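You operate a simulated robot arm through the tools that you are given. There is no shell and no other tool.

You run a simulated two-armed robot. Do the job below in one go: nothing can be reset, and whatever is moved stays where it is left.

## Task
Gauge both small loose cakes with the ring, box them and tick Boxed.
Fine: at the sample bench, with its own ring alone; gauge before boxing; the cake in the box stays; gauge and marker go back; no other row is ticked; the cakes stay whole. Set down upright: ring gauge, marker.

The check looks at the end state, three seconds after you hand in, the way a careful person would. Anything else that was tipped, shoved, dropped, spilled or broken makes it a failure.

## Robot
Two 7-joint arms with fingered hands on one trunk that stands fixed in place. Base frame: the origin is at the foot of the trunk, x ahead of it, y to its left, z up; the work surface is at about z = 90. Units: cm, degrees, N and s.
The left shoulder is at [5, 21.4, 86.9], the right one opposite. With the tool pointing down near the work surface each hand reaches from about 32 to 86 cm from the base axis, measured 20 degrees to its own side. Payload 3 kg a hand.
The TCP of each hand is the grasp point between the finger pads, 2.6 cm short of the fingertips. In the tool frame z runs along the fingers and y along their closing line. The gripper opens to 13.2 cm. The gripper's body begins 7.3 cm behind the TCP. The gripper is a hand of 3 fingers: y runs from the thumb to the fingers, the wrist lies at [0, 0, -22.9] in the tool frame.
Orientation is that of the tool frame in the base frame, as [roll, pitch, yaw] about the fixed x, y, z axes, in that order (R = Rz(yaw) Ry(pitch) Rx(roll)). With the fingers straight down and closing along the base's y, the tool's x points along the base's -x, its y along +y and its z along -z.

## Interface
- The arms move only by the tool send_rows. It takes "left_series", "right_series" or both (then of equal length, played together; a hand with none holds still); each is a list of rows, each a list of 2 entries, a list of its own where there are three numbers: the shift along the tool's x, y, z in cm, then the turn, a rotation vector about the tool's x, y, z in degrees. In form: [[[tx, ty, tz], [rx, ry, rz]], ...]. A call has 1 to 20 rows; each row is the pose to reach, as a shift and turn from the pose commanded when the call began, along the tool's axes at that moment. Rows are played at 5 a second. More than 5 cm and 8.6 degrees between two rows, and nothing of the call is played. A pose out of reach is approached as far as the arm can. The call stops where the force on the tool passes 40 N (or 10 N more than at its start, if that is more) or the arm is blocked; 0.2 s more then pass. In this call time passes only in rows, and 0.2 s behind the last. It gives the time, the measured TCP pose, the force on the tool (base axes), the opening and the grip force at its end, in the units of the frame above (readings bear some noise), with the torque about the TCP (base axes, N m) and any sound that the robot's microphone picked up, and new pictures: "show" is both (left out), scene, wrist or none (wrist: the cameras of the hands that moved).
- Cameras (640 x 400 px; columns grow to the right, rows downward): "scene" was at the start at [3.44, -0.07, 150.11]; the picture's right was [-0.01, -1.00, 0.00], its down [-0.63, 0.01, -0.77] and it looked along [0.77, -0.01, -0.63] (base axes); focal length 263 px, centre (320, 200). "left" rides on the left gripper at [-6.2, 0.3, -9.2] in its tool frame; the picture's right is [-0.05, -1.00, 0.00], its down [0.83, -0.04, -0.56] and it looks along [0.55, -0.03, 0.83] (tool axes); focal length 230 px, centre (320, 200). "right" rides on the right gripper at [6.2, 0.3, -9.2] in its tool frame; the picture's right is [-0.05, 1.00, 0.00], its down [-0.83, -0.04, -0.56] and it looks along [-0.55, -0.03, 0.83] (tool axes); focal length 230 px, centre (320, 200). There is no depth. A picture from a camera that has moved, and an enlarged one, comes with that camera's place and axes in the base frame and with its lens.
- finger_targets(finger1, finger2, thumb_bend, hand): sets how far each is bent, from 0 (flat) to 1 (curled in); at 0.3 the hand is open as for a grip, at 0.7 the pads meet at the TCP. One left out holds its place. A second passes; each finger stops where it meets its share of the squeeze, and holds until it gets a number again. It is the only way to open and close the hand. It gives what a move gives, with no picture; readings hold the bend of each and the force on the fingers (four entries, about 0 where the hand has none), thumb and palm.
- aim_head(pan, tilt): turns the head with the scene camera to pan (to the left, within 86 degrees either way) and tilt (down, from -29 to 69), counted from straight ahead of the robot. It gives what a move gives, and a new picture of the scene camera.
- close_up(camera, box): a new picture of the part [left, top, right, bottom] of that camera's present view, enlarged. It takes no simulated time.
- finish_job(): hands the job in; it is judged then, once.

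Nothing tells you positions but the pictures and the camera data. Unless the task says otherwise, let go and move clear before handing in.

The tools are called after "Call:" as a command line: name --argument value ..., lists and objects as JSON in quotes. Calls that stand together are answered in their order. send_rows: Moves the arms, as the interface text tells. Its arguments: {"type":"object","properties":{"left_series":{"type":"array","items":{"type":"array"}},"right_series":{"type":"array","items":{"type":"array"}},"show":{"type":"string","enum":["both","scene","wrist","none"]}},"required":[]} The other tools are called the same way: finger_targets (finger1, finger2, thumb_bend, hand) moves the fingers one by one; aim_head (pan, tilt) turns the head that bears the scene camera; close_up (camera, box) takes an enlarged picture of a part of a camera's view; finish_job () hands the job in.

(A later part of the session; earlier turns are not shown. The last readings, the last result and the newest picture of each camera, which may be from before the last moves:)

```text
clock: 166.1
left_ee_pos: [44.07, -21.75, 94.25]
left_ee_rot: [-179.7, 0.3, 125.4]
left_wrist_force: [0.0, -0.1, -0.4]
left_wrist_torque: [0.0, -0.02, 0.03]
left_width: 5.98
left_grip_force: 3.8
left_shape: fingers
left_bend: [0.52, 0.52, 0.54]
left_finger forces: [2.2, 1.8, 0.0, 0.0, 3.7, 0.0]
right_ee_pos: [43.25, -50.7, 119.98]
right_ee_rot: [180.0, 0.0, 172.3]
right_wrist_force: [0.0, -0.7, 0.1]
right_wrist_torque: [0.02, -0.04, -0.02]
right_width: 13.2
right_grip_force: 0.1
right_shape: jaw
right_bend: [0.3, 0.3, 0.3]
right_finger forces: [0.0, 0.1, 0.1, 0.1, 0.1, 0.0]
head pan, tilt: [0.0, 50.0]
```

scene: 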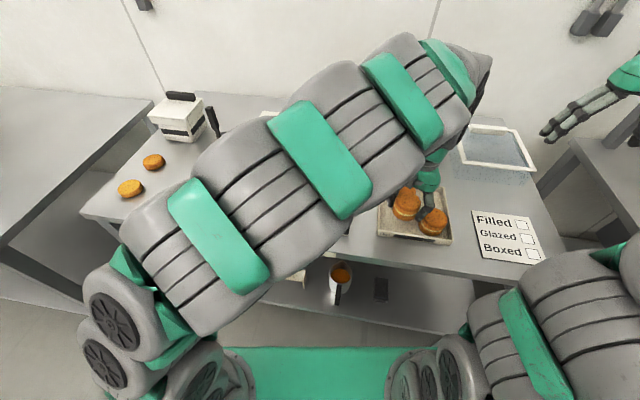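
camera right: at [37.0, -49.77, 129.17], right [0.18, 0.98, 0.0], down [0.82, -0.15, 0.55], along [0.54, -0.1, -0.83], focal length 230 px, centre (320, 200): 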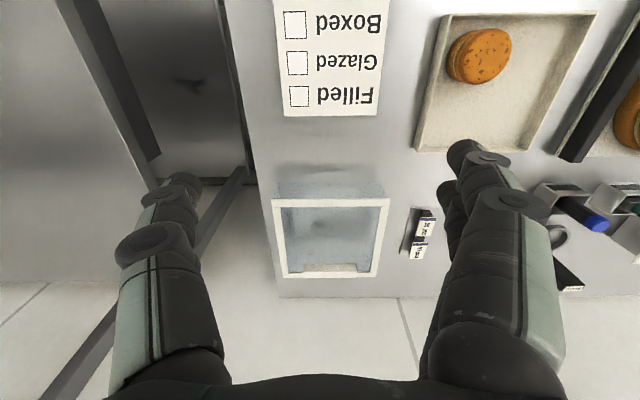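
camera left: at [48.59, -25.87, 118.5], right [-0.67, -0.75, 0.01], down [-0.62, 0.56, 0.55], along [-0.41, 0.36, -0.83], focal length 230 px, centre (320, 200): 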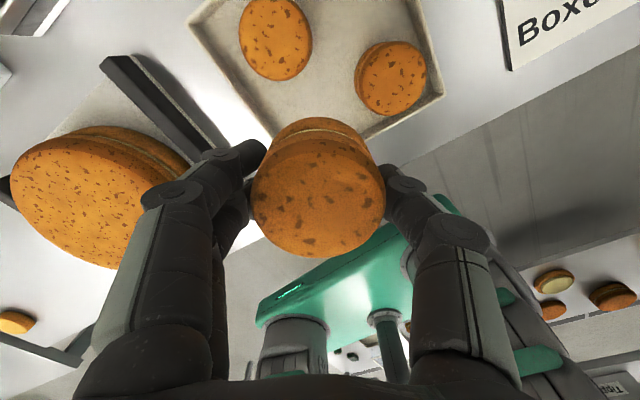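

Call:
send_rows --left_series '[[[0, 0, 0.2], [0, 0, 0]]]' --show "none"

Call:
send_rows --left_series '[[[0, 0, 0.15], [0, 0, 0]]]' --show "none"

```text
clock: 166.5
left_ee_pos: [44.1, -21.68, 94.09]
left_ee_rot: [-179.7, 0.4, 125.3]
left_wrist_force: [0.2, 0.4, -0.6]
left_wrist_torque: [-0.03, 0.0, -0.01]
left_width: 5.97
left_grip_force: 4.0
left_shape: fingers
left_bend: [0.52, 0.52, 0.54]
left_finger forces: [2.1, 1.8, 0.1, 0.0, 3.8, 0.1]
right_ee_pos: [43.1, -50.77, 119.91]
right_ee_rot: [-179.9, 0.0, 172.5]
right_wrist_force: [-0.1, 0.2, -0.4]
right_wrist_torque: [0.0, 0.01, -0.02]
right_width: 13.21
right_grip_force: 0.1
right_shape: jaw
right_bend: [0.3, 0.3, 0.3]
right_finger forces: [0.0, 0.0, 0.1, 0.1, 0.0, 0.0]
head pan, tilt: [0.0, 50.0]
```

```text
clock: 166.9
left_ee_pos: [43.99, -21.69, 93.92]
left_ee_rot: [-179.6, 0.5, 125.4]
left_wrist_force: [0.2, 0.1, 1.9]
left_wrist_torque: [0.01, 0.03, 0.01]
left_width: 5.93
left_grip_force: 4.1
left_shape: fingers
left_bend: [0.52, 0.52, 0.54]
left_finger forces: [2.1, 1.9, 0.0, 0.0, 4.0, 0.0]
right_ee_pos: [43.13, -50.65, 119.94]
right_ee_rot: [-180.0, 0.0, 172.4]
right_wrist_force: [0.6, -0.5, -0.5]
right_wrist_torque: [0.0, 0.02, -0.02]
right_width: 13.21
right_grip_force: 0.1
right_shape: jaw
right_bend: [0.3, 0.3, 0.3]
right_finger forces: [0.0, 0.1, 0.1, 0.0, 0.0, 0.0]
head pan, tilt: [0.0, 50.0]
```

Floor contact. Releasing gently with a small opening and rising.

Call:
finger_targets --hand "left" --finger1 0.51 --finger2 0.51 --thumb_bend 0.52

Call:
finger_targets --hand "left" --finger1 0.49 --finger2 0.49 --thumb_bend 0.49

Call:
close_up --camera "left" --box '[160, 0, 520, 240]'

```text
clock: 167.9
left_ee_pos: [43.91, -21.6, 93.92]
left_ee_rot: [-179.8, 0.4, 125.5]
left_wrist_force: [-0.6, 0.1, 0.3]
left_wrist_torque: [-0.05, 0.01, -0.01]
left_width: 6.27
left_grip_force: 0.7
left_shape: fingers
left_bend: [0.51, 0.51, 0.52]
left_finger forces: [0.1, 0.0, 0.0, 0.0, 0.3, 0.0]
right_ee_pos: [43.24, -50.74, 119.98]
right_ee_rot: [180.0, 0.1, 172.4]
right_wrist_force: [0.7, -0.3, 0.7]
right_wrist_torque: [-0.02, 0.03, 0.01]
right_width: 13.21
right_grip_force: 0.0
right_shape: jaw
right_bend: [0.3, 0.3, 0.3]
right_finger forces: [0.0, 0.1, 0.1, 0.0, 0.0, 0.1]
head pan, tilt: [0.0, 50.0]
```

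```text
clock: 168.9
left_ee_pos: [44.08, -21.68, 93.94]
left_ee_rot: [-179.7, 0.4, 125.5]
left_wrist_force: [-0.4, 0.1, -0.4]
left_wrist_torque: [0.01, -0.04, 0.01]
left_width: 7.06
left_grip_force: 0.1
left_shape: fingers
left_bend: [0.49, 0.49, 0.49]
left_finger forces: [0.1, 0.0, 0.1, 0.0, 0.1, 0.0]
right_ee_pos: [43.1, -50.78, 119.98]
right_ee_rot: [-180.0, 0.1, 172.2]
right_wrist_force: [0.2, -0.4, -0.9]
right_wrist_torque: [0.0, 0.0, 0.02]
right_width: 13.2
right_grip_force: 0.1
right_shape: jaw
right_bend: [0.3, 0.3, 0.3]
right_finger forces: [0.0, 0.0, 0.0, 0.0, 0.0, 0.1]
head pan, tilt: [0.0, 50.0]
```

```text
1.67 times, centred on (340, 120) of left
camera zoom: at [47.83, -26.48, 103.28], right [-0.78, -0.62, 0.01], down [-0.52, 0.66, 0.55], along [-0.35, 0.43, -0.84], focal length 384 px, centre (287, 333)
```

zoom: 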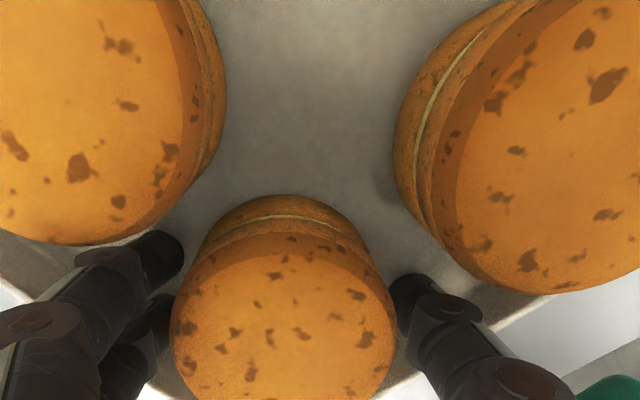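

Clear on both sides. Straight up, then back to the left side, turning the hand back.

Call:
send_rows --left_series '[[[0, 0, -1], [0, 0, 0]], [[0, 0, -3], [0, 0, 0]], [[0, 0, -7], [0, 0, 0]], [[0, 0, -11], [0, 0, 0]], [[0, 0, -15], [0, 0, 0]]]'

Call:
close_up --camera "scene" --box '[360, 150, 470, 250]'

Call:
close_up --camera "left" --box '[160, 0, 520, 240]'

```text
clock: 170.1
left_ee_pos: [43.78, -21.17, 108.69]
left_ee_rot: [-179.5, 0.3, 125.5]
left_wrist_force: [0.1, -0.8, -0.3]
left_wrist_torque: [-0.02, 0.0, 0.02]
left_width: 7.07
left_grip_force: 0.0
left_shape: fingers
left_bend: [0.49, 0.49, 0.49]
left_finger forces: [0.0, 0.0, 0.0, 0.1, 0.0, 0.0]
right_ee_pos: [43.03, -50.79, 119.95]
right_ee_rot: [-179.9, -0.1, 172.3]
right_wrist_force: [-0.6, 0.1, -0.4]
right_wrist_torque: [-0.01, -0.02, 0.0]
right_width: 13.19
right_grip_force: 0.1
right_shape: jaw
right_bend: [0.3, 0.3, 0.3]
right_finger forces: [0.0, 0.0, 0.0, 0.0, 0.0, 0.1]
head pan, tilt: [0.0, 50.0]
camera left: at [47.65, -26.1, 118.04], right [-0.78, -0.62, 0.01], down [-0.52, 0.66, 0.55], along [-0.35, 0.43, -0.83], focal length 230 px, centre (320, 200)
```

scene: 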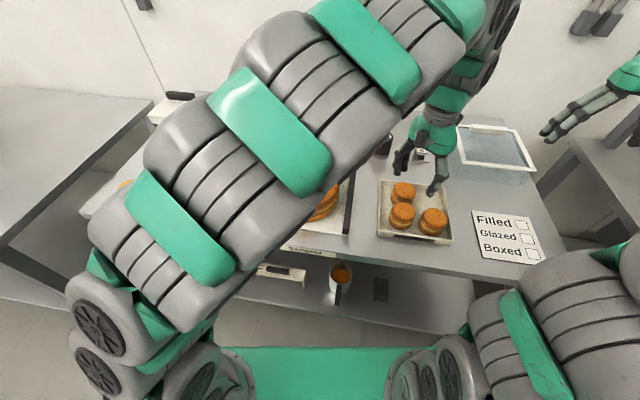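
left: 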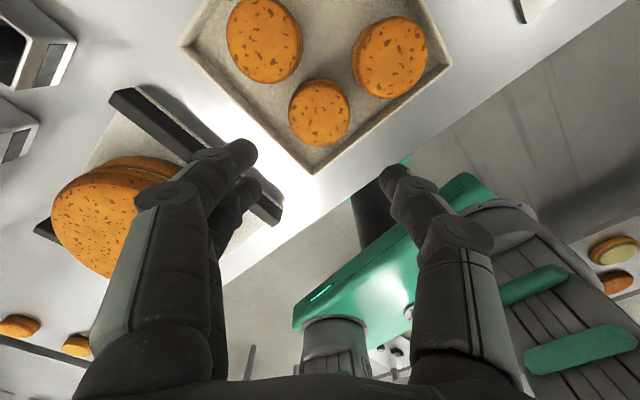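

```text
4.00 times, centred on (415, 200) of scene
camera zoom: at [2.6, 0.0, 148.6], right [0.0, -1.0, 0.0], down [-0.77, 0.0, -0.64], along [0.64, 0.0, -0.77], focal length 1052 px, centre (-60, 200)
```

zoom: 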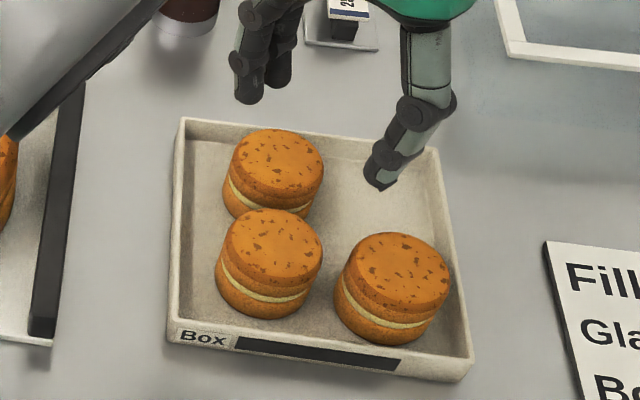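

```text
1.67 times, centred on (340, 120) of left
camera zoom: at [47.65, -26.1, 118.04], right [-0.78, -0.62, 0.01], down [-0.52, 0.66, 0.55], along [-0.35, 0.43, -0.83], focal length 384 px, centre (287, 333)
```

zoom: 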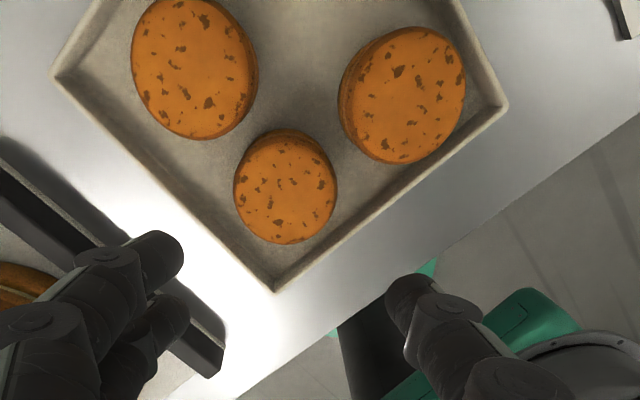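

All three cakes sit separately and upright in the box. Moving the left arm back to its own side.

Call:
send_rows --left_series '[[[3.3, 3, -1], [0, 0, -4]], [[6.6, 6, -2], [0, 0, -8]], [[9.9, 9.1, -3], [0, 0, -12]], [[13.2, 12.2, -4], [0, 0, -16]], [[16.5, 15.2, -4], [0, 0, -20]], [[19.8, 18.3, -4], [0, 0, -24]], [[23.1, 21.3, -4], [0, 0, -28]], [[26.4, 24.4, -4], [0, 0, -32]], [[29.7, 27.4, -4], [0, 0, -36]], [[33, 30.5, -4], [0, 0, -40]], [[36.3, 33.5, -4], [0, 0, -44]]]' --show "scene"

Call:
send_rows --right_series '[[[-2.5, 3.5, 0], [0, 0, 0]], [[-4.5, 7.2, 0], [0, 0, 0]], [[-6.5, 11, 0], [0, 0, 0]], [[-8.5, 15, 0], [0, 0, 0]], [[-10.5, 19, 0], [0, 0, 0]], [[-12.5, 23, 0], [0, 0, 0]], [[-14.5, 27, 0], [0, 0, 0]], [[-16, 31, 1], [0, 0, 0]], [[-17.3, 35, 3], [0, 0, 0]], [[-18.5, 38.5, 5], [0, 0, 0]]]'

Call:
close_up --camera "right" --box '[200, 60, 440, 280]'

```text
clock: 172.5
left_ee_pos: [50.25, 27.41, 112.29]
left_ee_rot: [-179.5, 0.1, 169.5]
left_wrist_force: [-0.1, -0.4, 0.3]
left_wrist_torque: [-0.06, 0.07, 0.0]
left_width: 7.06
left_grip_force: 0.0
left_shape: fingers
left_bend: [0.49, 0.49, 0.49]
left_finger forces: [0.0, 0.0, 0.0, 0.1, 0.1, 0.1]
right_ee_pos: [43.04, -50.72, 120.0]
right_ee_rot: [180.0, 0.0, 172.3]
right_wrist_force: [-0.2, -0.2, -0.4]
right_wrist_torque: [-0.02, 0.0, 0.03]
right_width: 13.21
right_grip_force: 0.0
right_shape: jaw
right_bend: [0.3, 0.3, 0.3]
right_finger forces: [0.1, 0.1, 0.0, 0.1, 0.1, 0.0]
head pan, tilt: [0.0, 50.0]
```

scene: 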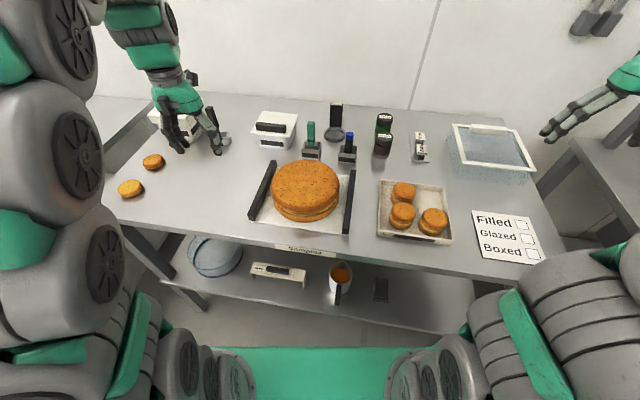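

```text
clock: 174.7
left_ee_pos: [50.36, 27.49, 112.31]
left_ee_rot: [-179.5, 0.0, 169.4]
left_wrist_force: [0.3, -0.1, -0.8]
left_wrist_torque: [0.0, 0.02, 0.01]
left_width: 7.09
left_grip_force: 0.1
left_shape: fingers
left_bend: [0.49, 0.49, 0.49]
left_finger forces: [0.1, 0.0, 0.0, 0.0, 0.0, 0.0]
right_ee_pos: [66.45, -14.94, 114.69]
right_ee_rot: [180.0, -0.1, 172.3]
right_wrist_force: [-0.3, -0.4, -0.4]
right_wrist_torque: [-0.01, 0.01, 0.01]
right_width: 13.19
right_grip_force: 0.0
right_shape: jaw
right_bend: [0.3, 0.3, 0.3]
right_finger forces: [0.1, 0.0, 0.0, 0.0, 0.0, 0.0]
head pan, tilt: [0.0, 50.0]
camera right: at [60.47, -14.03, 123.91], right [0.18, 0.98, 0.0], down [0.82, -0.15, 0.55], along [0.54, -0.1, -0.83], focal length 230 px, centre (320, 200)
```

scene: 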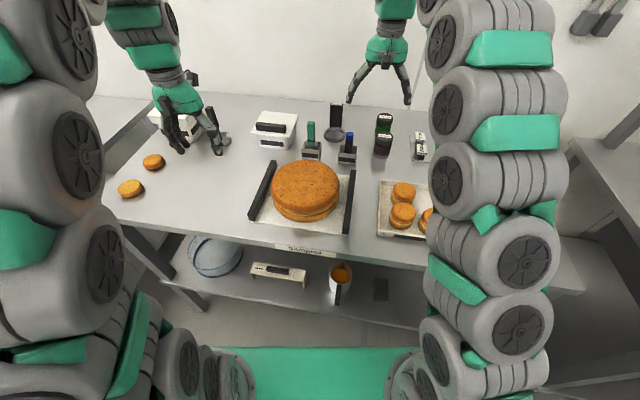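
right: 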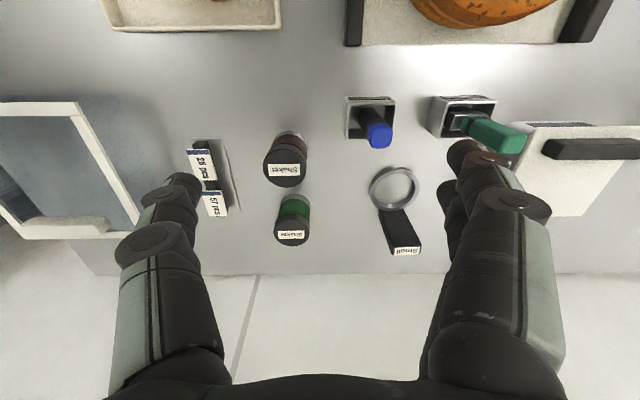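

```text
1.82 times, centred on (320, 170) of right
camera zoom: at [60.47, -14.03, 123.91], right [0.18, 0.98, 0.0], down [0.82, -0.15, 0.55], along [0.54, -0.1, -0.83], focal length 418 px, centre (320, 254)
```

zoom: 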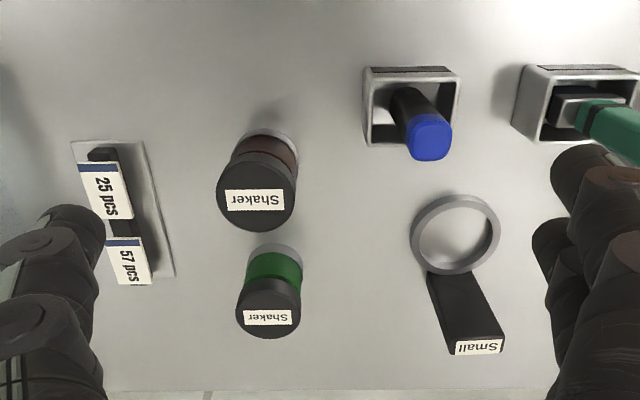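

The marker's top is at (69.4,-9.1). Closing the right hand partway and moving above it.

Call:
send_rows --right_series '[[[-0.7, 2, 0], [0, 0, 0]], [[-1.4, 4.1, 1], [0, 0, 0]], [[-2.14, 6.18, 3], [0, 0, 0]]]' --show "none"

Call:
finger_targets --hand "right" --finger1 0.5 --finger2 0.5 --thumb_bend 0.5

Call:
close_up --camera "right" --box '[200, 60, 440, 280]'

Call:
close_up --camera "scene" --box '[300, 60, 420, 180]'

```text
clock: 175.5
left_ee_pos: [50.39, 27.56, 112.24]
left_ee_rot: [-179.5, 0.0, 169.5]
left_wrist_force: [-0.8, -0.8, 0.6]
left_wrist_torque: [-0.01, 0.01, -0.02]
left_width: 7.08
left_grip_force: 0.1
left_shape: fingers
left_bend: [0.49, 0.49, 0.49]
left_finger forces: [0.0, 0.1, 0.0, 0.0, 0.0, 0.0]
right_ee_pos: [69.58, -9.26, 111.89]
right_ee_rot: [180.0, 0.0, 172.3]
right_wrist_force: [0.4, -0.2, 0.1]
right_wrist_torque: [0.02, 0.0, -0.04]
right_width: 13.17
right_grip_force: 0.2
right_shape: jaw
right_bend: [0.3, 0.3, 0.3]
right_finger forces: [0.0, 0.0, 0.0, 0.1, 0.0, 0.0]
head pan, tilt: [0.0, 50.0]
```

```text
clock: 176.5
left_ee_pos: [50.29, 27.51, 112.31]
left_ee_rot: [-179.5, 0.0, 169.5]
left_wrist_force: [0.3, 0.0, -0.5]
left_wrist_torque: [0.0, 0.01, 0.04]
left_width: 7.07
left_grip_force: 0.1
left_shape: fingers
left_bend: [0.49, 0.49, 0.49]
left_finger forces: [0.0, 0.1, 0.0, 0.0, 0.0, 0.1]
right_ee_pos: [69.33, -9.26, 111.78]
right_ee_rot: [180.0, -0.1, 172.3]
right_wrist_force: [0.9, -0.3, 0.0]
right_wrist_torque: [-0.01, 0.0, 0.01]
right_width: 6.83
right_grip_force: 0.1
right_shape: fingers
right_bend: [0.5, 0.5, 0.5]
right_finger forces: [0.0, 0.0, 0.1, 0.1, 0.1, 0.0]
head pan, tilt: [0.0, 50.0]
```

```text
1.82 times, centred on (320, 170) of right
camera zoom: at [63.36, -8.3, 121.0], right [0.18, 0.98, 0.0], down [0.82, -0.15, 0.55], along [0.55, -0.1, -0.83], focal length 418 px, centre (320, 254)
```

zoom: 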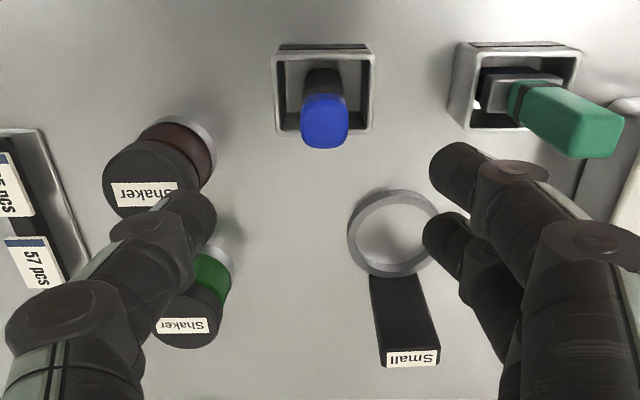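

```text
3.33 times, centred on (360, 120) of scene
camera zoom: at [2.6, 0.0, 148.6], right [0.0, -1.0, 0.0], down [-0.77, 0.0, -0.64], along [0.64, 0.0, -0.77], focal length 876 px, centre (187, 467)
```

zoom: 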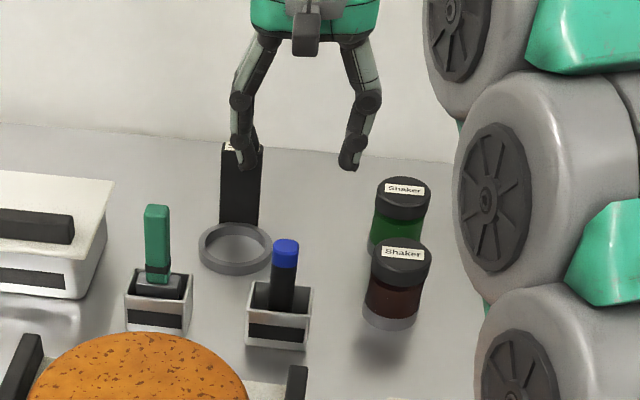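

Call:
send_rows --right_series '[[[-0.1, 0.1, 4], [0, 0, 0]], [[-0.1, 0.1, 8], [0, 0, 0]], [[-0.1, 0.1, 11], [0, 0, 0]], [[-0.1, 0.1, 12.8], [0, 0, 0]], [[-0.1, 0.1, 13.6], [0, 0, 0]]]' --show "none"

Call:
finger_targets --hand "right" --finger1 0.6 --finger2 0.6 --thumb_bend 0.6

Call:
close_up --camera "right" --box '[220, 120, 420, 280]'

Call:
close_up --camera "scene" --box '[310, 90, 390, 180]'

```text
clock: 177.7
left_ee_pos: [50.36, 27.46, 112.21]
left_ee_rot: [-179.5, 0.0, 169.3]
left_wrist_force: [-0.4, 0.4, 0.6]
left_wrist_torque: [0.01, -0.04, -0.01]
left_width: 7.07
left_grip_force: 0.2
left_shape: fingers
left_bend: [0.49, 0.49, 0.49]
left_finger forces: [0.0, 0.0, 0.1, 0.1, 0.0, 0.0]
right_ee_pos: [69.52, -9.13, 98.18]
right_ee_rot: [180.0, -0.2, 172.5]
right_wrist_force: [-0.2, -0.1, 0.5]
right_wrist_torque: [0.01, 0.01, 0.03]
right_width: 6.87
right_grip_force: 0.0
right_shape: fingers
right_bend: [0.5, 0.5, 0.5]
right_finger forces: [0.0, 0.0, 0.0, 0.0, 0.0, 0.0]
head pan, tilt: [0.0, 50.0]
```

```text
clock: 178.7
left_ee_pos: [50.29, 27.48, 112.14]
left_ee_rot: [-179.4, 0.1, 169.4]
left_wrist_force: [-0.1, 0.0, -0.2]
left_wrist_torque: [-0.03, 0.0, 0.0]
left_width: 7.08
left_grip_force: 0.1
left_shape: fingers
left_bend: [0.49, 0.49, 0.49]
left_finger forces: [0.0, 0.0, 0.0, 0.0, 0.0, 0.0]
right_ee_pos: [69.59, -9.2, 98.39]
right_ee_rot: [-180.0, 0.0, 172.2]
right_wrist_force: [-0.5, 0.5, -0.6]
right_wrist_torque: [0.01, -0.02, 0.01]
right_width: 3.55
right_grip_force: 0.1
right_shape: fingers
right_bend: [0.6, 0.6, 0.6]
right_finger forces: [0.0, 0.0, 0.1, 0.0, 0.0, 0.0]
head pan, tilt: [0.0, 50.0]
```

```text
2.50 times, centred on (320, 200) of right
camera zoom: at [63.47, -8.19, 107.38], right [0.18, 0.98, 0.0], down [0.82, -0.15, 0.55], along [0.55, -0.1, -0.83], focal length 575 px, centre (320, 200)
```

zoom: 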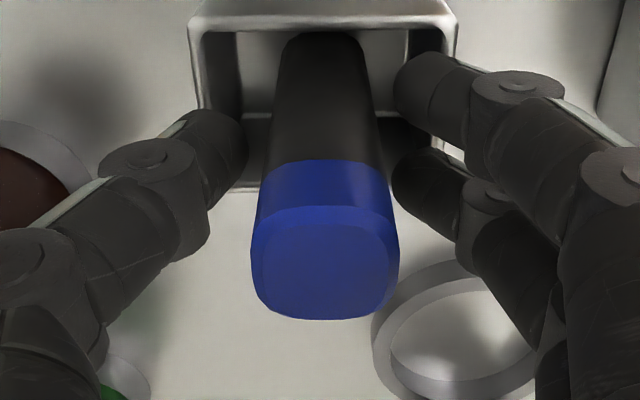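

```text
4.44 times, centred on (350, 135) of scene
camera zoom: at [2.6, 0.0, 148.6], right [0.0, -1.0, 0.0], down [-0.77, 0.0, -0.64], along [0.64, 0.0, -0.77], focal length 1168 px, centre (187, 489)
```

zoom: 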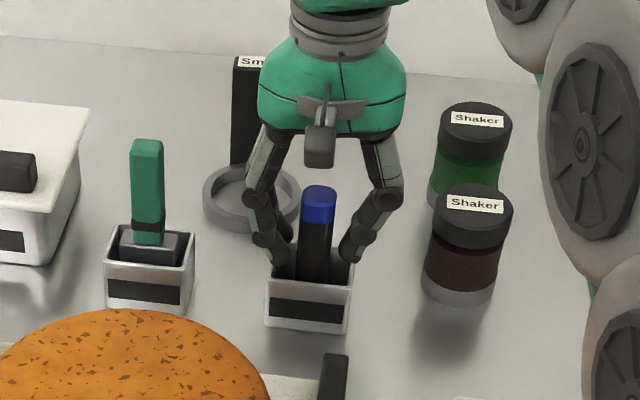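

Digits are around the marker body. Closing in balanced steps.

Call:
finger_targets --hand "right" --finger1 0.64 --finger2 0.64 --thumb_bend 0.64

Call:
finger_targets --hand "right" --finger1 0.67 --finger2 0.67 --thumb_bend 0.69

Call:
close_up --camera "right" --box '[220, 120, 420, 280]'

```text
clock: 179.7
left_ee_pos: [50.36, 27.37, 112.15]
left_ee_rot: [-179.5, 0.1, 169.4]
left_wrist_force: [0.0, -0.3, -0.1]
left_wrist_torque: [0.01, -0.05, 0.02]
left_width: 7.05
left_grip_force: 0.1
left_shape: fingers
left_bend: [0.49, 0.49, 0.49]
left_finger forces: [0.0, 0.0, 0.1, 0.0, 0.0, 0.1]
right_ee_pos: [69.46, -9.19, 98.09]
right_ee_rot: [180.0, 0.0, 172.3]
right_wrist_force: [-0.1, 0.4, -0.7]
right_wrist_torque: [-0.02, 0.03, -0.02]
right_width: 2.63
right_grip_force: 1.2
right_shape: fingers
right_bend: [0.63, 0.63, 0.63]
right_finger forces: [0.7, 0.6, 0.0, 0.0, 1.2, 0.0]
head pan, tilt: [0.0, 50.0]
```

```text
clock: 180.7
left_ee_pos: [50.31, 27.47, 112.38]
left_ee_rot: [-179.5, 0.0, 169.4]
left_wrist_force: [0.2, 0.3, 0.3]
left_wrist_torque: [0.0, 0.05, -0.01]
left_width: 7.07
left_grip_force: 0.0
left_shape: fingers
left_bend: [0.49, 0.49, 0.49]
left_finger forces: [0.0, 0.0, 0.1, 0.0, 0.0, 0.1]
right_ee_pos: [69.56, -9.24, 98.17]
right_ee_rot: [179.9, 0.0, 172.3]
right_wrist_force: [-0.1, -0.5, -0.4]
right_wrist_torque: [0.0, 0.05, 0.01]
right_width: 2.36
right_grip_force: 6.1
right_shape: fingers
right_bend: [0.63, 0.64, 0.66]
right_finger forces: [3.1, 3.1, 0.1, 0.1, 6.3, 0.0]
head pan, tilt: [0.0, 50.0]
```

```text
2.50 times, centred on (320, 200) of right
camera zoom: at [63.46, -8.19, 107.38], right [0.18, 0.98, 0.0], down [0.82, -0.15, 0.55], along [0.55, -0.1, -0.83], focal length 575 px, centre (320, 200)
```

zoom: 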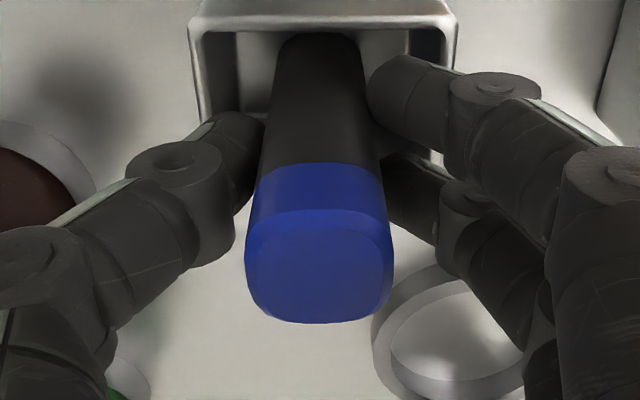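

Call:
finger_targets --hand "right" --finger1 0.7 --finger2 0.7 --thumb_bend 0.76

Call:
send_rows --right_series '[[[0, 0, -0.5], [0, 0, 0]], [[0, 0, -2], [0, 0, 0]], [[0, 0, -4.5], [0, 0, 0]], [[0, 0, -7.5], [0, 0, 0]], [[0, 0, -10.5], [0, 0, 0]]]'

Call:
close_up --camera "right" --box '[220, 120, 420, 280]'

Call:
close_up --camera "scene" --box '[310, 60, 390, 150]'

```text
clock: 181.7
left_ee_pos: [50.41, 27.49, 112.23]
left_ee_rot: [-179.6, 0.1, 169.4]
left_wrist_force: [0.3, 0.1, -0.5]
left_wrist_torque: [-0.01, 0.01, 0.0]
left_width: 7.07
left_grip_force: 0.1
left_shape: fingers
left_bend: [0.49, 0.49, 0.49]
left_finger forces: [0.0, 0.0, 0.0, 0.0, 0.0, 0.0]
right_ee_pos: [69.55, -9.01, 98.2]
right_ee_rot: [-180.0, -0.1, 172.3]
right_wrist_force: [-0.3, -1.6, 0.5]
right_wrist_torque: [0.0, -0.04, 0.0]
right_width: 2.26
right_grip_force: 14.1
right_shape: fingers
right_bend: [0.63, 0.63, 0.68]
right_finger forces: [6.9, 6.8, 0.0, 0.0, 13.7, 0.0]
head pan, tilt: [0.0, 50.0]
```

```text
clock: 182.9
left_ee_pos: [50.36, 27.52, 112.28]
left_ee_rot: [-179.5, -0.1, 169.5]
left_wrist_force: [-0.6, -0.2, -0.8]
left_wrist_torque: [0.02, 0.0, 0.01]
left_width: 7.07
left_grip_force: 0.0
left_shape: fingers
left_bend: [0.49, 0.49, 0.49]
left_finger forces: [0.1, 0.1, 0.0, 0.0, 0.0, 0.0]
right_ee_pos: [69.49, -9.49, 109.1]
right_ee_rot: [180.0, -0.1, 172.4]
right_wrist_force: [-0.7, -0.7, -1.5]
right_wrist_torque: [0.0, 0.0, -0.01]
right_width: 2.28
right_grip_force: 14.0
right_shape: fingers
right_bend: [0.63, 0.63, 0.68]
right_finger forces: [7.0, 6.8, 0.1, 0.1, 13.7, 0.0]
head pan, tilt: [0.0, 50.0]
camera right: at [63.44, -8.37, 118.19], right [0.18, 0.98, 0.0], down [0.82, -0.15, 0.55], along [0.54, -0.1, -0.83], focal length 230 px, centre (320, 200)
```

scene: 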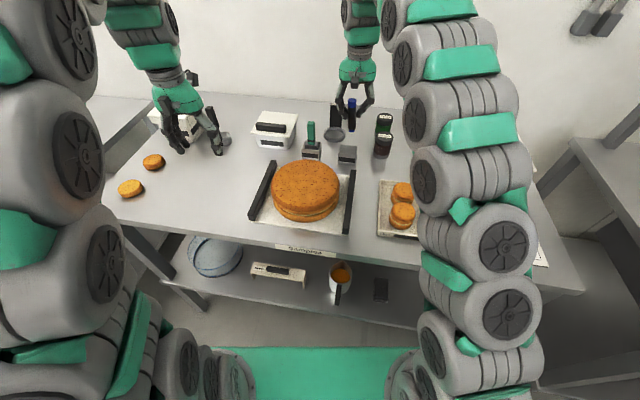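
right: 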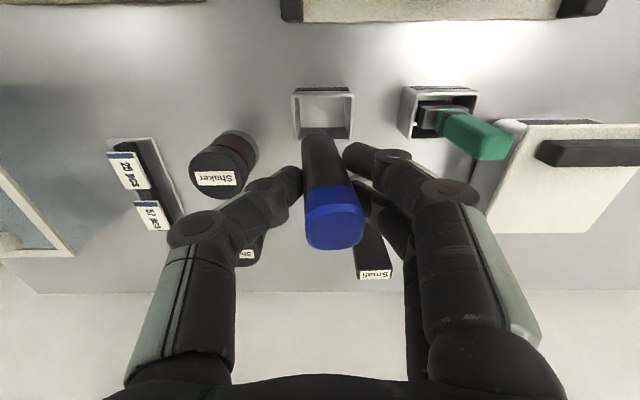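

```text
2.50 times, centred on (320, 200) of right
camera zoom: at [63.44, -8.37, 118.19], right [0.18, 0.98, 0.0], down [0.82, -0.15, 0.55], along [0.54, -0.1, -0.83], focal length 575 px, centre (320, 200)
```

zoom: 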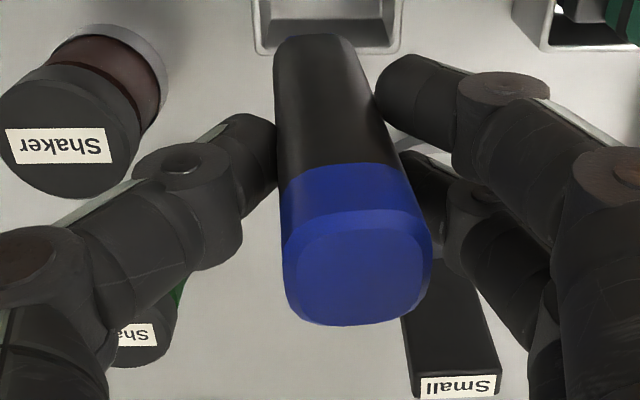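

```text
4.44 times, centred on (350, 105) of scene
camera zoom: at [2.6, 0.0, 148.6], right [0.0, -1.0, 0.0], down [-0.77, 0.0, -0.64], along [0.64, 0.0, -0.77], focal length 1168 px, centre (187, 622)
```

zoom: 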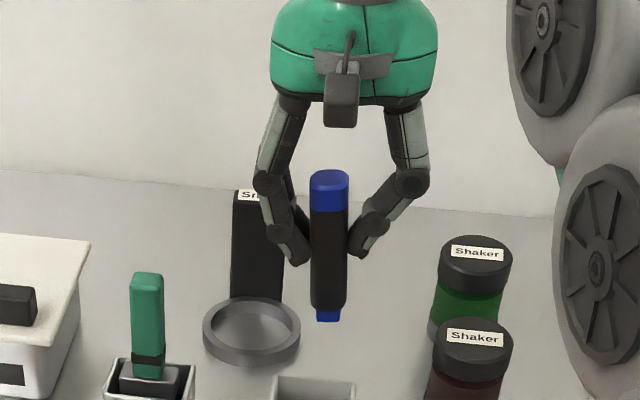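

The marker has a blue writing tip at the bottom – right tool, right way up. Carrying it over to hover above the "Boxed" square near (34,-52.4).

Call:
send_rows --right_series '[[[1.2, -2, -1], [0, 0, 0]], [[3, -4.9, -2], [0, 0, 0]], [[5.1, -8.2, -2], [0, 0, 0]], [[7.2, -11.6, -2], [0, 0, 0]], [[9.3, -15, -2], [0, 0, 0]], [[11.4, -18.4, -2], [0, 0, 0]], [[13.5, -21.8, -2], [0, 0, 0]], [[15.6, -25.2, -2], [0, 0, 0]], [[17.7, -28.6, -2], [0, 0, 0]], [[19.8, -32, -2], [0, 0, 0]], [[21.9, -35.4, -2], [0, 0, 0]], [[24, -38.8, -1], [0, 0, 0]], [[26.1, -42.2, 0], [0, 0, 0]], [[28, -45.2, 1], [0, 0, 0]], [[29.4, -47.4, 2], [0, 0, 0]]]'

Call:
close_up --camera "right" --box '[160, 20, 480, 280]'

Call:
close_up --camera "scene" --box '[440, 160, 600, 290]'

```text
clock: 186.1
left_ee_pos: [50.38, 27.5, 112.12]
left_ee_rot: [-179.5, 0.1, 169.4]
left_wrist_force: [-0.9, -1.1, 0.2]
left_wrist_torque: [-0.03, -0.03, 0.02]
left_width: 7.09
left_grip_force: 0.1
left_shape: fingers
left_bend: [0.49, 0.49, 0.49]
left_finger forces: [0.1, 0.1, 0.1, 0.1, 0.0, 0.0]
right_ee_pos: [34.16, -52.25, 106.87]
right_ee_rot: [-180.0, 0.1, 172.4]
right_wrist_force: [-0.4, -0.2, -0.6]
right_wrist_torque: [0.01, -0.02, -0.02]
right_width: 2.25
right_grip_force: 13.4
right_shape: fingers
right_bend: [0.63, 0.63, 0.68]
right_finger forces: [6.8, 6.7, 0.0, 0.0, 13.4, 0.1]
head pan, tilt: [0.0, 50.0]
camera right: at [28.06, -51.3, 115.97], right [0.18, 0.98, 0.0], down [0.82, -0.15, 0.56], along [0.55, -0.1, -0.83], focal length 230 px, centre (320, 200)
```

scene: 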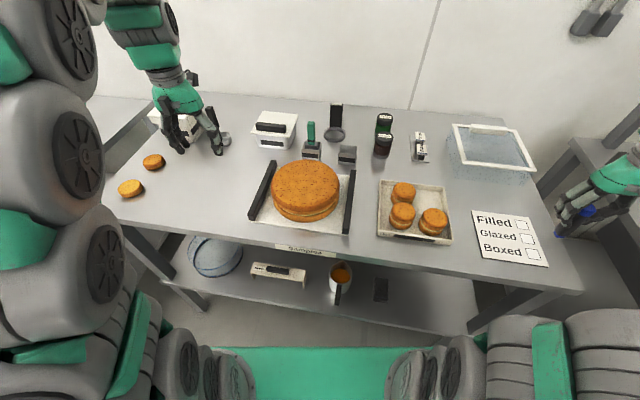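
right: 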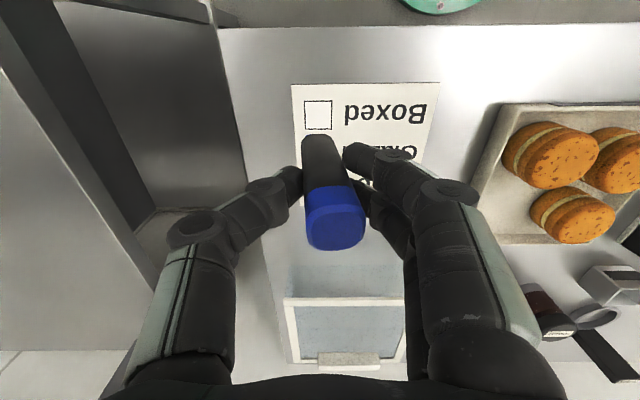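

```text
1.54 times, centred on (320, 150) of right
camera zoom: at [28.06, -51.3, 115.97], right [0.18, 0.98, 0.0], down [0.82, -0.15, 0.56], along [0.55, -0.1, -0.83], focal length 354 px, centre (320, 277)
```

zoom: 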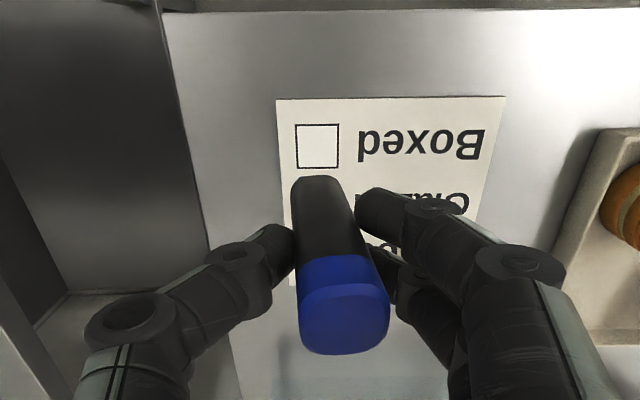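

```text
3.08 times, centred on (520, 225) of scene
camera zoom: at [2.6, 0.0, 148.6], right [0.0, -1.0, 0.0], down [-0.77, 0.0, -0.64], along [0.64, 0.0, -0.77], focal length 809 px, centre (-295, 123)
```

zoom: 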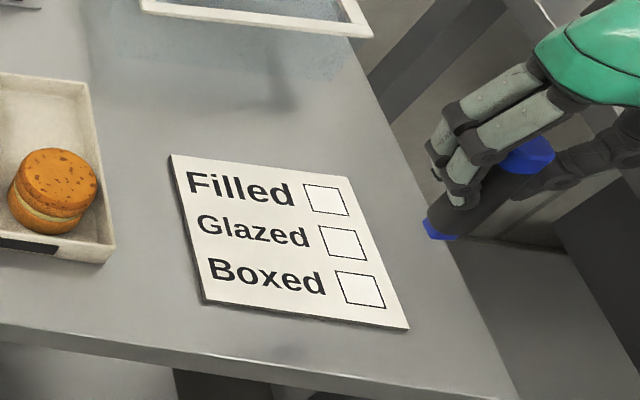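

Boxed square centre is about (33.9,-52.4), 3 cm wide. Lowering to bring the tip close above it for a precise look.

Call:
send_rows --right_series '[[[0, 0, 2], [0, 0, 0]], [[0, 0, 4], [0, 0, 0]], [[0, 0, 5.8], [0, 0, 0]]]' --show "none"

Call:
close_up --camera "scene" --box '[480, 190, 580, 270]'

Call:
close_up --camera "right" --box '[220, 60, 420, 240]'

```text
clock: 186.9
left_ee_pos: [50.37, 27.39, 112.36]
left_ee_rot: [-179.4, 0.0, 169.4]
left_wrist_force: [0.2, -0.3, 0.0]
left_wrist_torque: [-0.03, -0.02, 0.0]
left_width: 7.04
left_grip_force: 0.0
left_shape: fingers
left_bend: [0.49, 0.49, 0.49]
left_finger forces: [0.0, 0.1, 0.0, 0.1, 0.1, 0.0]
right_ee_pos: [34.26, -52.34, 100.94]
right_ee_rot: [180.0, -0.1, 172.3]
right_wrist_force: [0.2, 0.2, 0.2]
right_wrist_torque: [0.01, 0.01, 0.01]
right_width: 2.25
right_grip_force: 13.5
right_shape: fingers
right_bend: [0.63, 0.63, 0.68]
right_finger forces: [6.8, 6.7, 0.0, 0.1, 13.3, 0.0]
head pan, tilt: [0.0, 50.0]
```

```text
5.00 times, centred on (530, 230) of scene
camera zoom: at [2.6, 0.0, 148.6], right [0.0, -1.0, 0.0], down [-0.77, 0.0, -0.64], along [0.64, 0.0, -0.77], focal length 1314 px, centre (-730, 50)
```

zoom: 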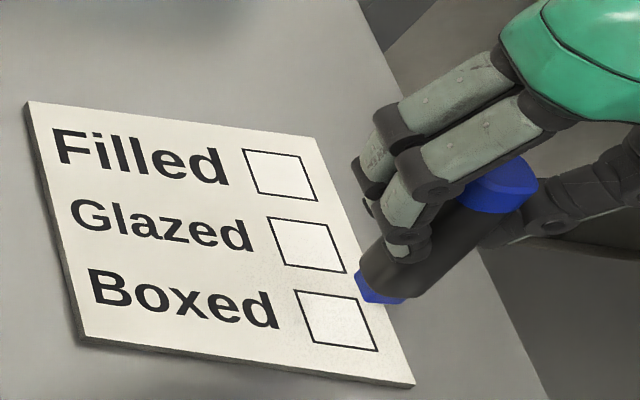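

```text
2.22 times, centred on (320, 150) of right
camera zoom: at [28.18, -51.34, 110.14], right [0.18, 0.98, 0.0], down [0.82, -0.15, 0.55], along [0.54, -0.1, -0.83], focal length 511 px, centre (320, 311)
```

zoom: 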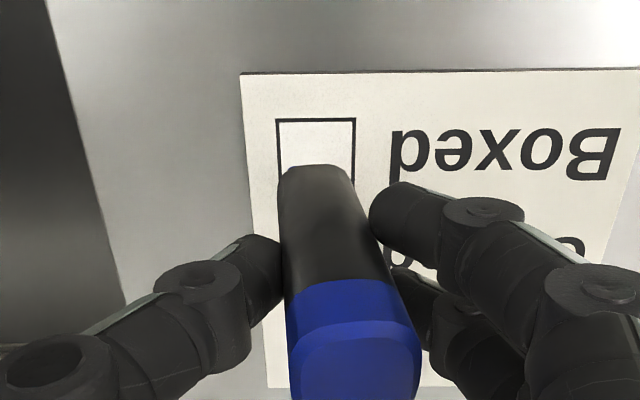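

The tip is right over the square. I'll move to the tick's starting point (left-middle of the square) and come down in small steps until it touches.

Call:
send_rows --right_series '[[[0.4, 0.7, 0], [0, 0, 0]], [[0.4, 0.7, 0.7], [0, 0, 0]], [[0.4, 0.7, 1.2], [0, 0, 0]]]' --show "none"

Call:
close_up --camera "scene" --box '[500, 210, 560, 260]'

```text
clock: 187.7
left_ee_pos: [50.27, 27.38, 112.16]
left_ee_rot: [-179.5, 0.0, 169.4]
left_wrist_force: [0.2, -0.2, 0.2]
left_wrist_torque: [0.01, 0.04, 0.01]
left_width: 7.09
left_grip_force: 0.1
left_shape: fingers
left_bend: [0.49, 0.49, 0.49]
left_finger forces: [0.0, 0.1, 0.1, 0.0, 0.1, 0.0]
right_ee_pos: [34.04, -51.53, 99.74]
right_ee_rot: [179.9, 0.1, 172.4]
right_wrist_force: [-0.1, -0.6, -1.4]
right_wrist_torque: [0.0, -0.02, 0.01]
right_width: 2.27
right_grip_force: 13.2
right_shape: fingers
right_bend: [0.63, 0.63, 0.68]
right_finger forces: [6.8, 6.7, 0.1, 0.0, 13.4, 0.0]
head pan, tilt: [0.0, 50.0]
```

```text
8.00 times, centred on (530, 235) of scene
camera zoom: at [2.6, 0.0, 148.6], right [0.0, -1.0, 0.0], down [-0.77, 0.0, -0.64], along [0.64, 0.0, -0.77], focal length 2103 px, centre (-1360, -80)
```

zoom: 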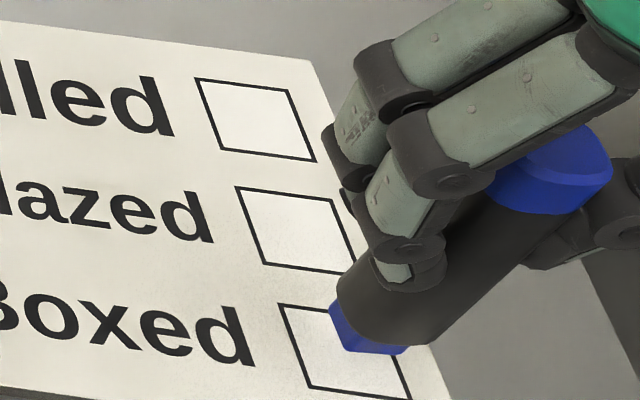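

Call:
send_rows --right_series '[[[0, 0, 0.2], [0, 0, 0]], [[0, 0, 0.4], [0, 0, 0]]]' --show "none"

Call:
send_rows --right_series '[[[0, 0, 0.15], [0, 0, 0]], [[0, 0, 0.3], [0, 0, 0]]]' --show "none"

Call:
close_up --camera "scene" --box '[500, 210, 560, 260]'

```text
clock: 188.3
left_ee_pos: [50.3, 27.55, 112.26]
left_ee_rot: [-179.5, 0.1, 169.5]
left_wrist_force: [-0.6, 1.4, 0.1]
left_wrist_torque: [0.01, 0.03, -0.02]
left_width: 7.08
left_grip_force: 0.2
left_shape: fingers
left_bend: [0.49, 0.49, 0.49]
left_finger forces: [0.0, 0.1, 0.0, 0.0, 0.0, 0.1]
right_ee_pos: [33.93, -51.58, 99.43]
right_ee_rot: [180.0, -0.1, 172.3]
right_wrist_force: [-0.3, -0.1, -0.4]
right_wrist_torque: [0.01, 0.01, 0.0]
right_width: 2.24
right_grip_force: 13.2
right_shape: fingers
right_bend: [0.63, 0.63, 0.68]
right_finger forces: [6.8, 6.7, 0.0, 0.0, 13.5, 0.0]
head pan, tilt: [0.0, 50.0]
```

```text
clock: 188.9
left_ee_pos: [50.33, 27.52, 112.28]
left_ee_rot: [-179.5, 0.0, 169.4]
left_wrist_force: [0.1, -0.2, -0.1]
left_wrist_torque: [0.05, 0.0, -0.01]
left_width: 7.08
left_grip_force: 0.1
left_shape: fingers
left_bend: [0.49, 0.49, 0.49]
left_finger forces: [0.0, 0.0, 0.0, 0.0, 0.0, 0.0]
right_ee_pos: [33.92, -51.53, 99.06]
right_ee_rot: [180.0, 0.0, 172.5]
right_wrist_force: [-0.5, 0.3, -0.9]
right_wrist_torque: [-0.01, -0.01, 0.0]
right_width: 2.26
right_grip_force: 13.5
right_shape: fingers
right_bend: [0.63, 0.63, 0.68]
right_finger forces: [6.8, 6.7, 0.0, 0.0, 13.5, 0.1]
head pan, tilt: [0.0, 50.0]
```

```text
8.00 times, centred on (530, 235) of scene
camera zoom: at [2.6, 0.0, 148.6], right [0.0, -1.0, 0.0], down [-0.77, 0.0, -0.64], along [0.64, 0.0, -0.77], focal length 2103 px, centre (-1360, -80)
```

zoom: 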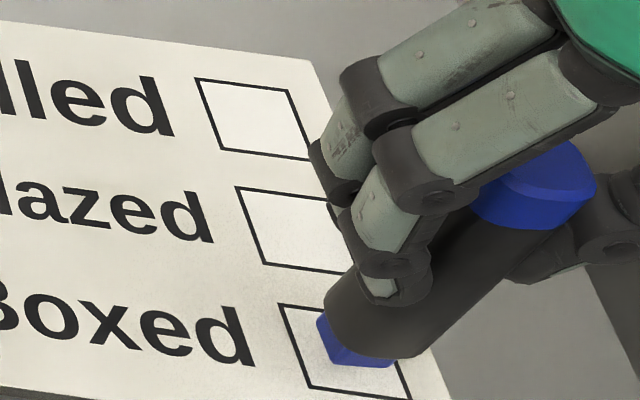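

Call:
send_rows --right_series '[[[0, 0, 0.15], [0, 0, 0]]]' --show "none"

Call:
send_rows --right_series '[[[0, 0, 0.15], [0, 0, 0]]]' --show "none"

Call:
send_rows --right_series '[[[0, 0, 0.12], [0, 0, 0]]]' --show "none"

Call:
close_up --camera "scene" --box '[500, 210, 560, 260]'

```text
clock: 189.3
left_ee_pos: [50.37, 27.53, 112.16]
left_ee_rot: [-179.5, 0.0, 169.4]
left_wrist_force: [-0.6, -0.8, 0.7]
left_wrist_torque: [0.01, -0.02, 0.03]
left_width: 7.1
left_grip_force: 0.0
left_shape: fingers
left_bend: [0.49, 0.49, 0.49]
left_finger forces: [0.0, 0.0, 0.0, 0.0, 0.0, 0.0]
right_ee_pos: [33.97, -51.54, 99.06]
right_ee_rot: [-179.9, 0.0, 172.4]
right_wrist_force: [0.7, 0.1, -0.9]
right_wrist_torque: [0.02, 0.01, -0.01]
right_width: 2.26
right_grip_force: 13.9
right_shape: fingers
right_bend: [0.63, 0.63, 0.68]
right_finger forces: [6.9, 6.7, 0.0, 0.0, 13.5, 0.0]
head pan, tilt: [0.0, 50.0]
```

```text
clock: 189.7
left_ee_pos: [50.2, 27.46, 112.28]
left_ee_rot: [-179.5, 0.0, 169.4]
left_wrist_force: [-0.4, -0.4, -1.2]
left_wrist_torque: [0.01, 0.03, 0.0]
left_width: 7.08
left_grip_force: 0.1
left_shape: fingers
left_bend: [0.49, 0.49, 0.49]
left_finger forces: [0.0, 0.1, 0.0, 0.0, 0.0, 0.0]
right_ee_pos: [33.85, -51.55, 98.76]
right_ee_rot: [-179.9, 0.0, 172.4]
right_wrist_force: [-0.4, 0.4, -1.5]
right_wrist_torque: [0.01, 0.02, -0.03]
right_width: 2.23
right_grip_force: 13.6
right_shape: fingers
right_bend: [0.63, 0.63, 0.68]
right_finger forces: [6.9, 6.7, 0.0, 0.0, 13.5, 0.1]
head pan, tilt: [0.0, 50.0]
```

```text
clock: 190.1
left_ee_pos: [50.3, 27.47, 112.22]
left_ee_rot: [-179.5, -0.1, 169.4]
left_wrist_force: [0.1, -0.5, -0.8]
left_wrist_torque: [0.0, 0.01, 0.01]
left_width: 7.06
left_grip_force: 0.1
left_shape: fingers
left_bend: [0.49, 0.49, 0.49]
left_finger forces: [0.0, 0.0, 0.1, 0.0, 0.0, 0.0]
right_ee_pos: [33.83, -51.56, 98.71]
right_ee_rot: [-180.0, 0.0, 172.4]
right_wrist_force: [-0.3, 0.0, -1.1]
right_wrist_torque: [-0.01, 0.0, 0.01]
right_width: 2.24
right_grip_force: 13.4
right_shape: fingers
right_bend: [0.63, 0.63, 0.68]
right_finger forces: [6.8, 6.7, 0.0, 0.1, 13.5, 0.0]
head pan, tilt: [0.0, 50.0]
```

```text
8.00 times, centred on (530, 235) of scene
camera zoom: at [2.6, 0.0, 148.6], right [0.0, -1.0, 0.0], down [-0.77, 0.0, -0.64], along [0.64, 0.0, -0.77], focal length 2103 px, centre (-1360, -80)
```

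zoom: 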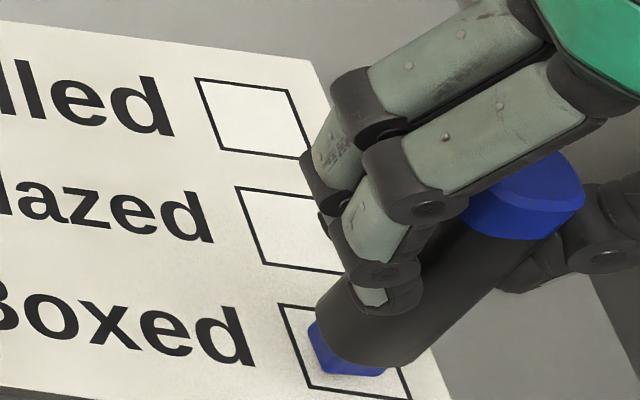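

Call:
send_rows --right_series '[[[-0.03, -0.25, 0.05], [0, 0, 0]], [[-0.03, -0.25, 0.12], [0, 0, 0]]]' --show "none"

Call:
send_rows --right_series '[[[0, 0, 0.12], [0, 0, 0]]]' --show "none"

Call:
send_rows --right_series '[[[0, 0, 0.12], [0, 0, 0]]]' --show "none"

Call:
close_up --camera "scene" --box '[500, 210, 560, 260]'

```text
clock: 190.7
left_ee_pos: [50.44, 27.47, 112.4]
left_ee_rot: [-179.4, 0.0, 169.3]
left_wrist_force: [0.1, 0.3, 0.1]
left_wrist_torque: [0.02, -0.03, 0.0]
left_width: 7.09
left_grip_force: 0.1
left_shape: fingers
left_bend: [0.49, 0.49, 0.49]
left_finger forces: [0.0, 0.0, 0.0, 0.1, 0.1, 0.0]
right_ee_pos: [33.9, -51.87, 98.62]
right_ee_rot: [180.0, 0.0, 172.3]
right_wrist_force: [1.0, -0.8, -0.5]
right_wrist_torque: [0.01, 0.0, -0.02]
right_width: 2.21
right_grip_force: 13.9
right_shape: fingers
right_bend: [0.63, 0.63, 0.68]
right_finger forces: [6.8, 6.7, 0.1, 0.1, 13.5, 0.0]
head pan, tilt: [0.0, 50.0]
```

```text
clock: 191.1
left_ee_pos: [50.26, 27.39, 112.21]
left_ee_rot: [-179.5, 0.0, 169.3]
left_wrist_force: [0.3, 0.9, -0.3]
left_wrist_torque: [-0.03, 0.0, 0.03]
left_width: 7.04
left_grip_force: 0.1
left_shape: fingers
left_bend: [0.49, 0.49, 0.49]
left_finger forces: [0.1, 0.0, 0.1, 0.0, 0.0, 0.0]
right_ee_pos: [33.85, -51.83, 98.51]
right_ee_rot: [-180.0, 0.0, 172.4]
right_wrist_force: [0.2, 0.9, 0.2]
right_wrist_torque: [0.01, -0.01, -0.01]
right_width: 2.25
right_grip_force: 12.9
right_shape: fingers
right_bend: [0.63, 0.63, 0.68]
right_finger forces: [6.7, 6.7, 0.1, 0.1, 13.4, 0.0]
head pan, tilt: [0.0, 50.0]
```

```text
clock: 191.5
left_ee_pos: [50.34, 27.43, 112.23]
left_ee_rot: [-179.5, 0.1, 169.3]
left_wrist_force: [0.1, -0.1, 1.2]
left_wrist_torque: [0.03, -0.01, 0.03]
left_width: 7.09
left_grip_force: 0.0
left_shape: fingers
left_bend: [0.49, 0.49, 0.49]
left_finger forces: [0.1, 0.1, 0.1, 0.0, 0.0, 0.0]
right_ee_pos: [33.9, -51.76, 98.28]
right_ee_rot: [179.9, -0.1, 172.4]
right_wrist_force: [0.5, 0.3, 0.1]
right_wrist_torque: [-0.01, -0.02, 0.01]
right_width: 2.22
right_grip_force: 13.5
right_shape: fingers
right_bend: [0.63, 0.63, 0.68]
right_finger forces: [6.8, 6.7, 0.0, 0.0, 13.5, 0.1]
head pan, tilt: [0.0, 50.0]
```

```text
8.00 times, centred on (530, 235) of scene
camera zoom: at [2.6, 0.0, 148.6], right [0.0, -1.0, 0.0], down [-0.77, 0.0, -0.64], along [0.64, 0.0, -0.77], focal length 2103 px, centre (-1360, -80)
```

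zoom: 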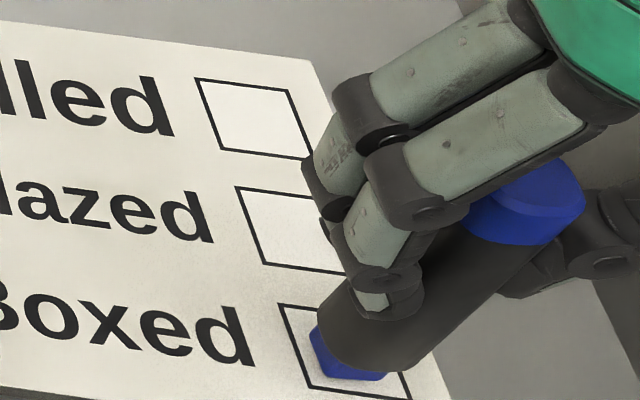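

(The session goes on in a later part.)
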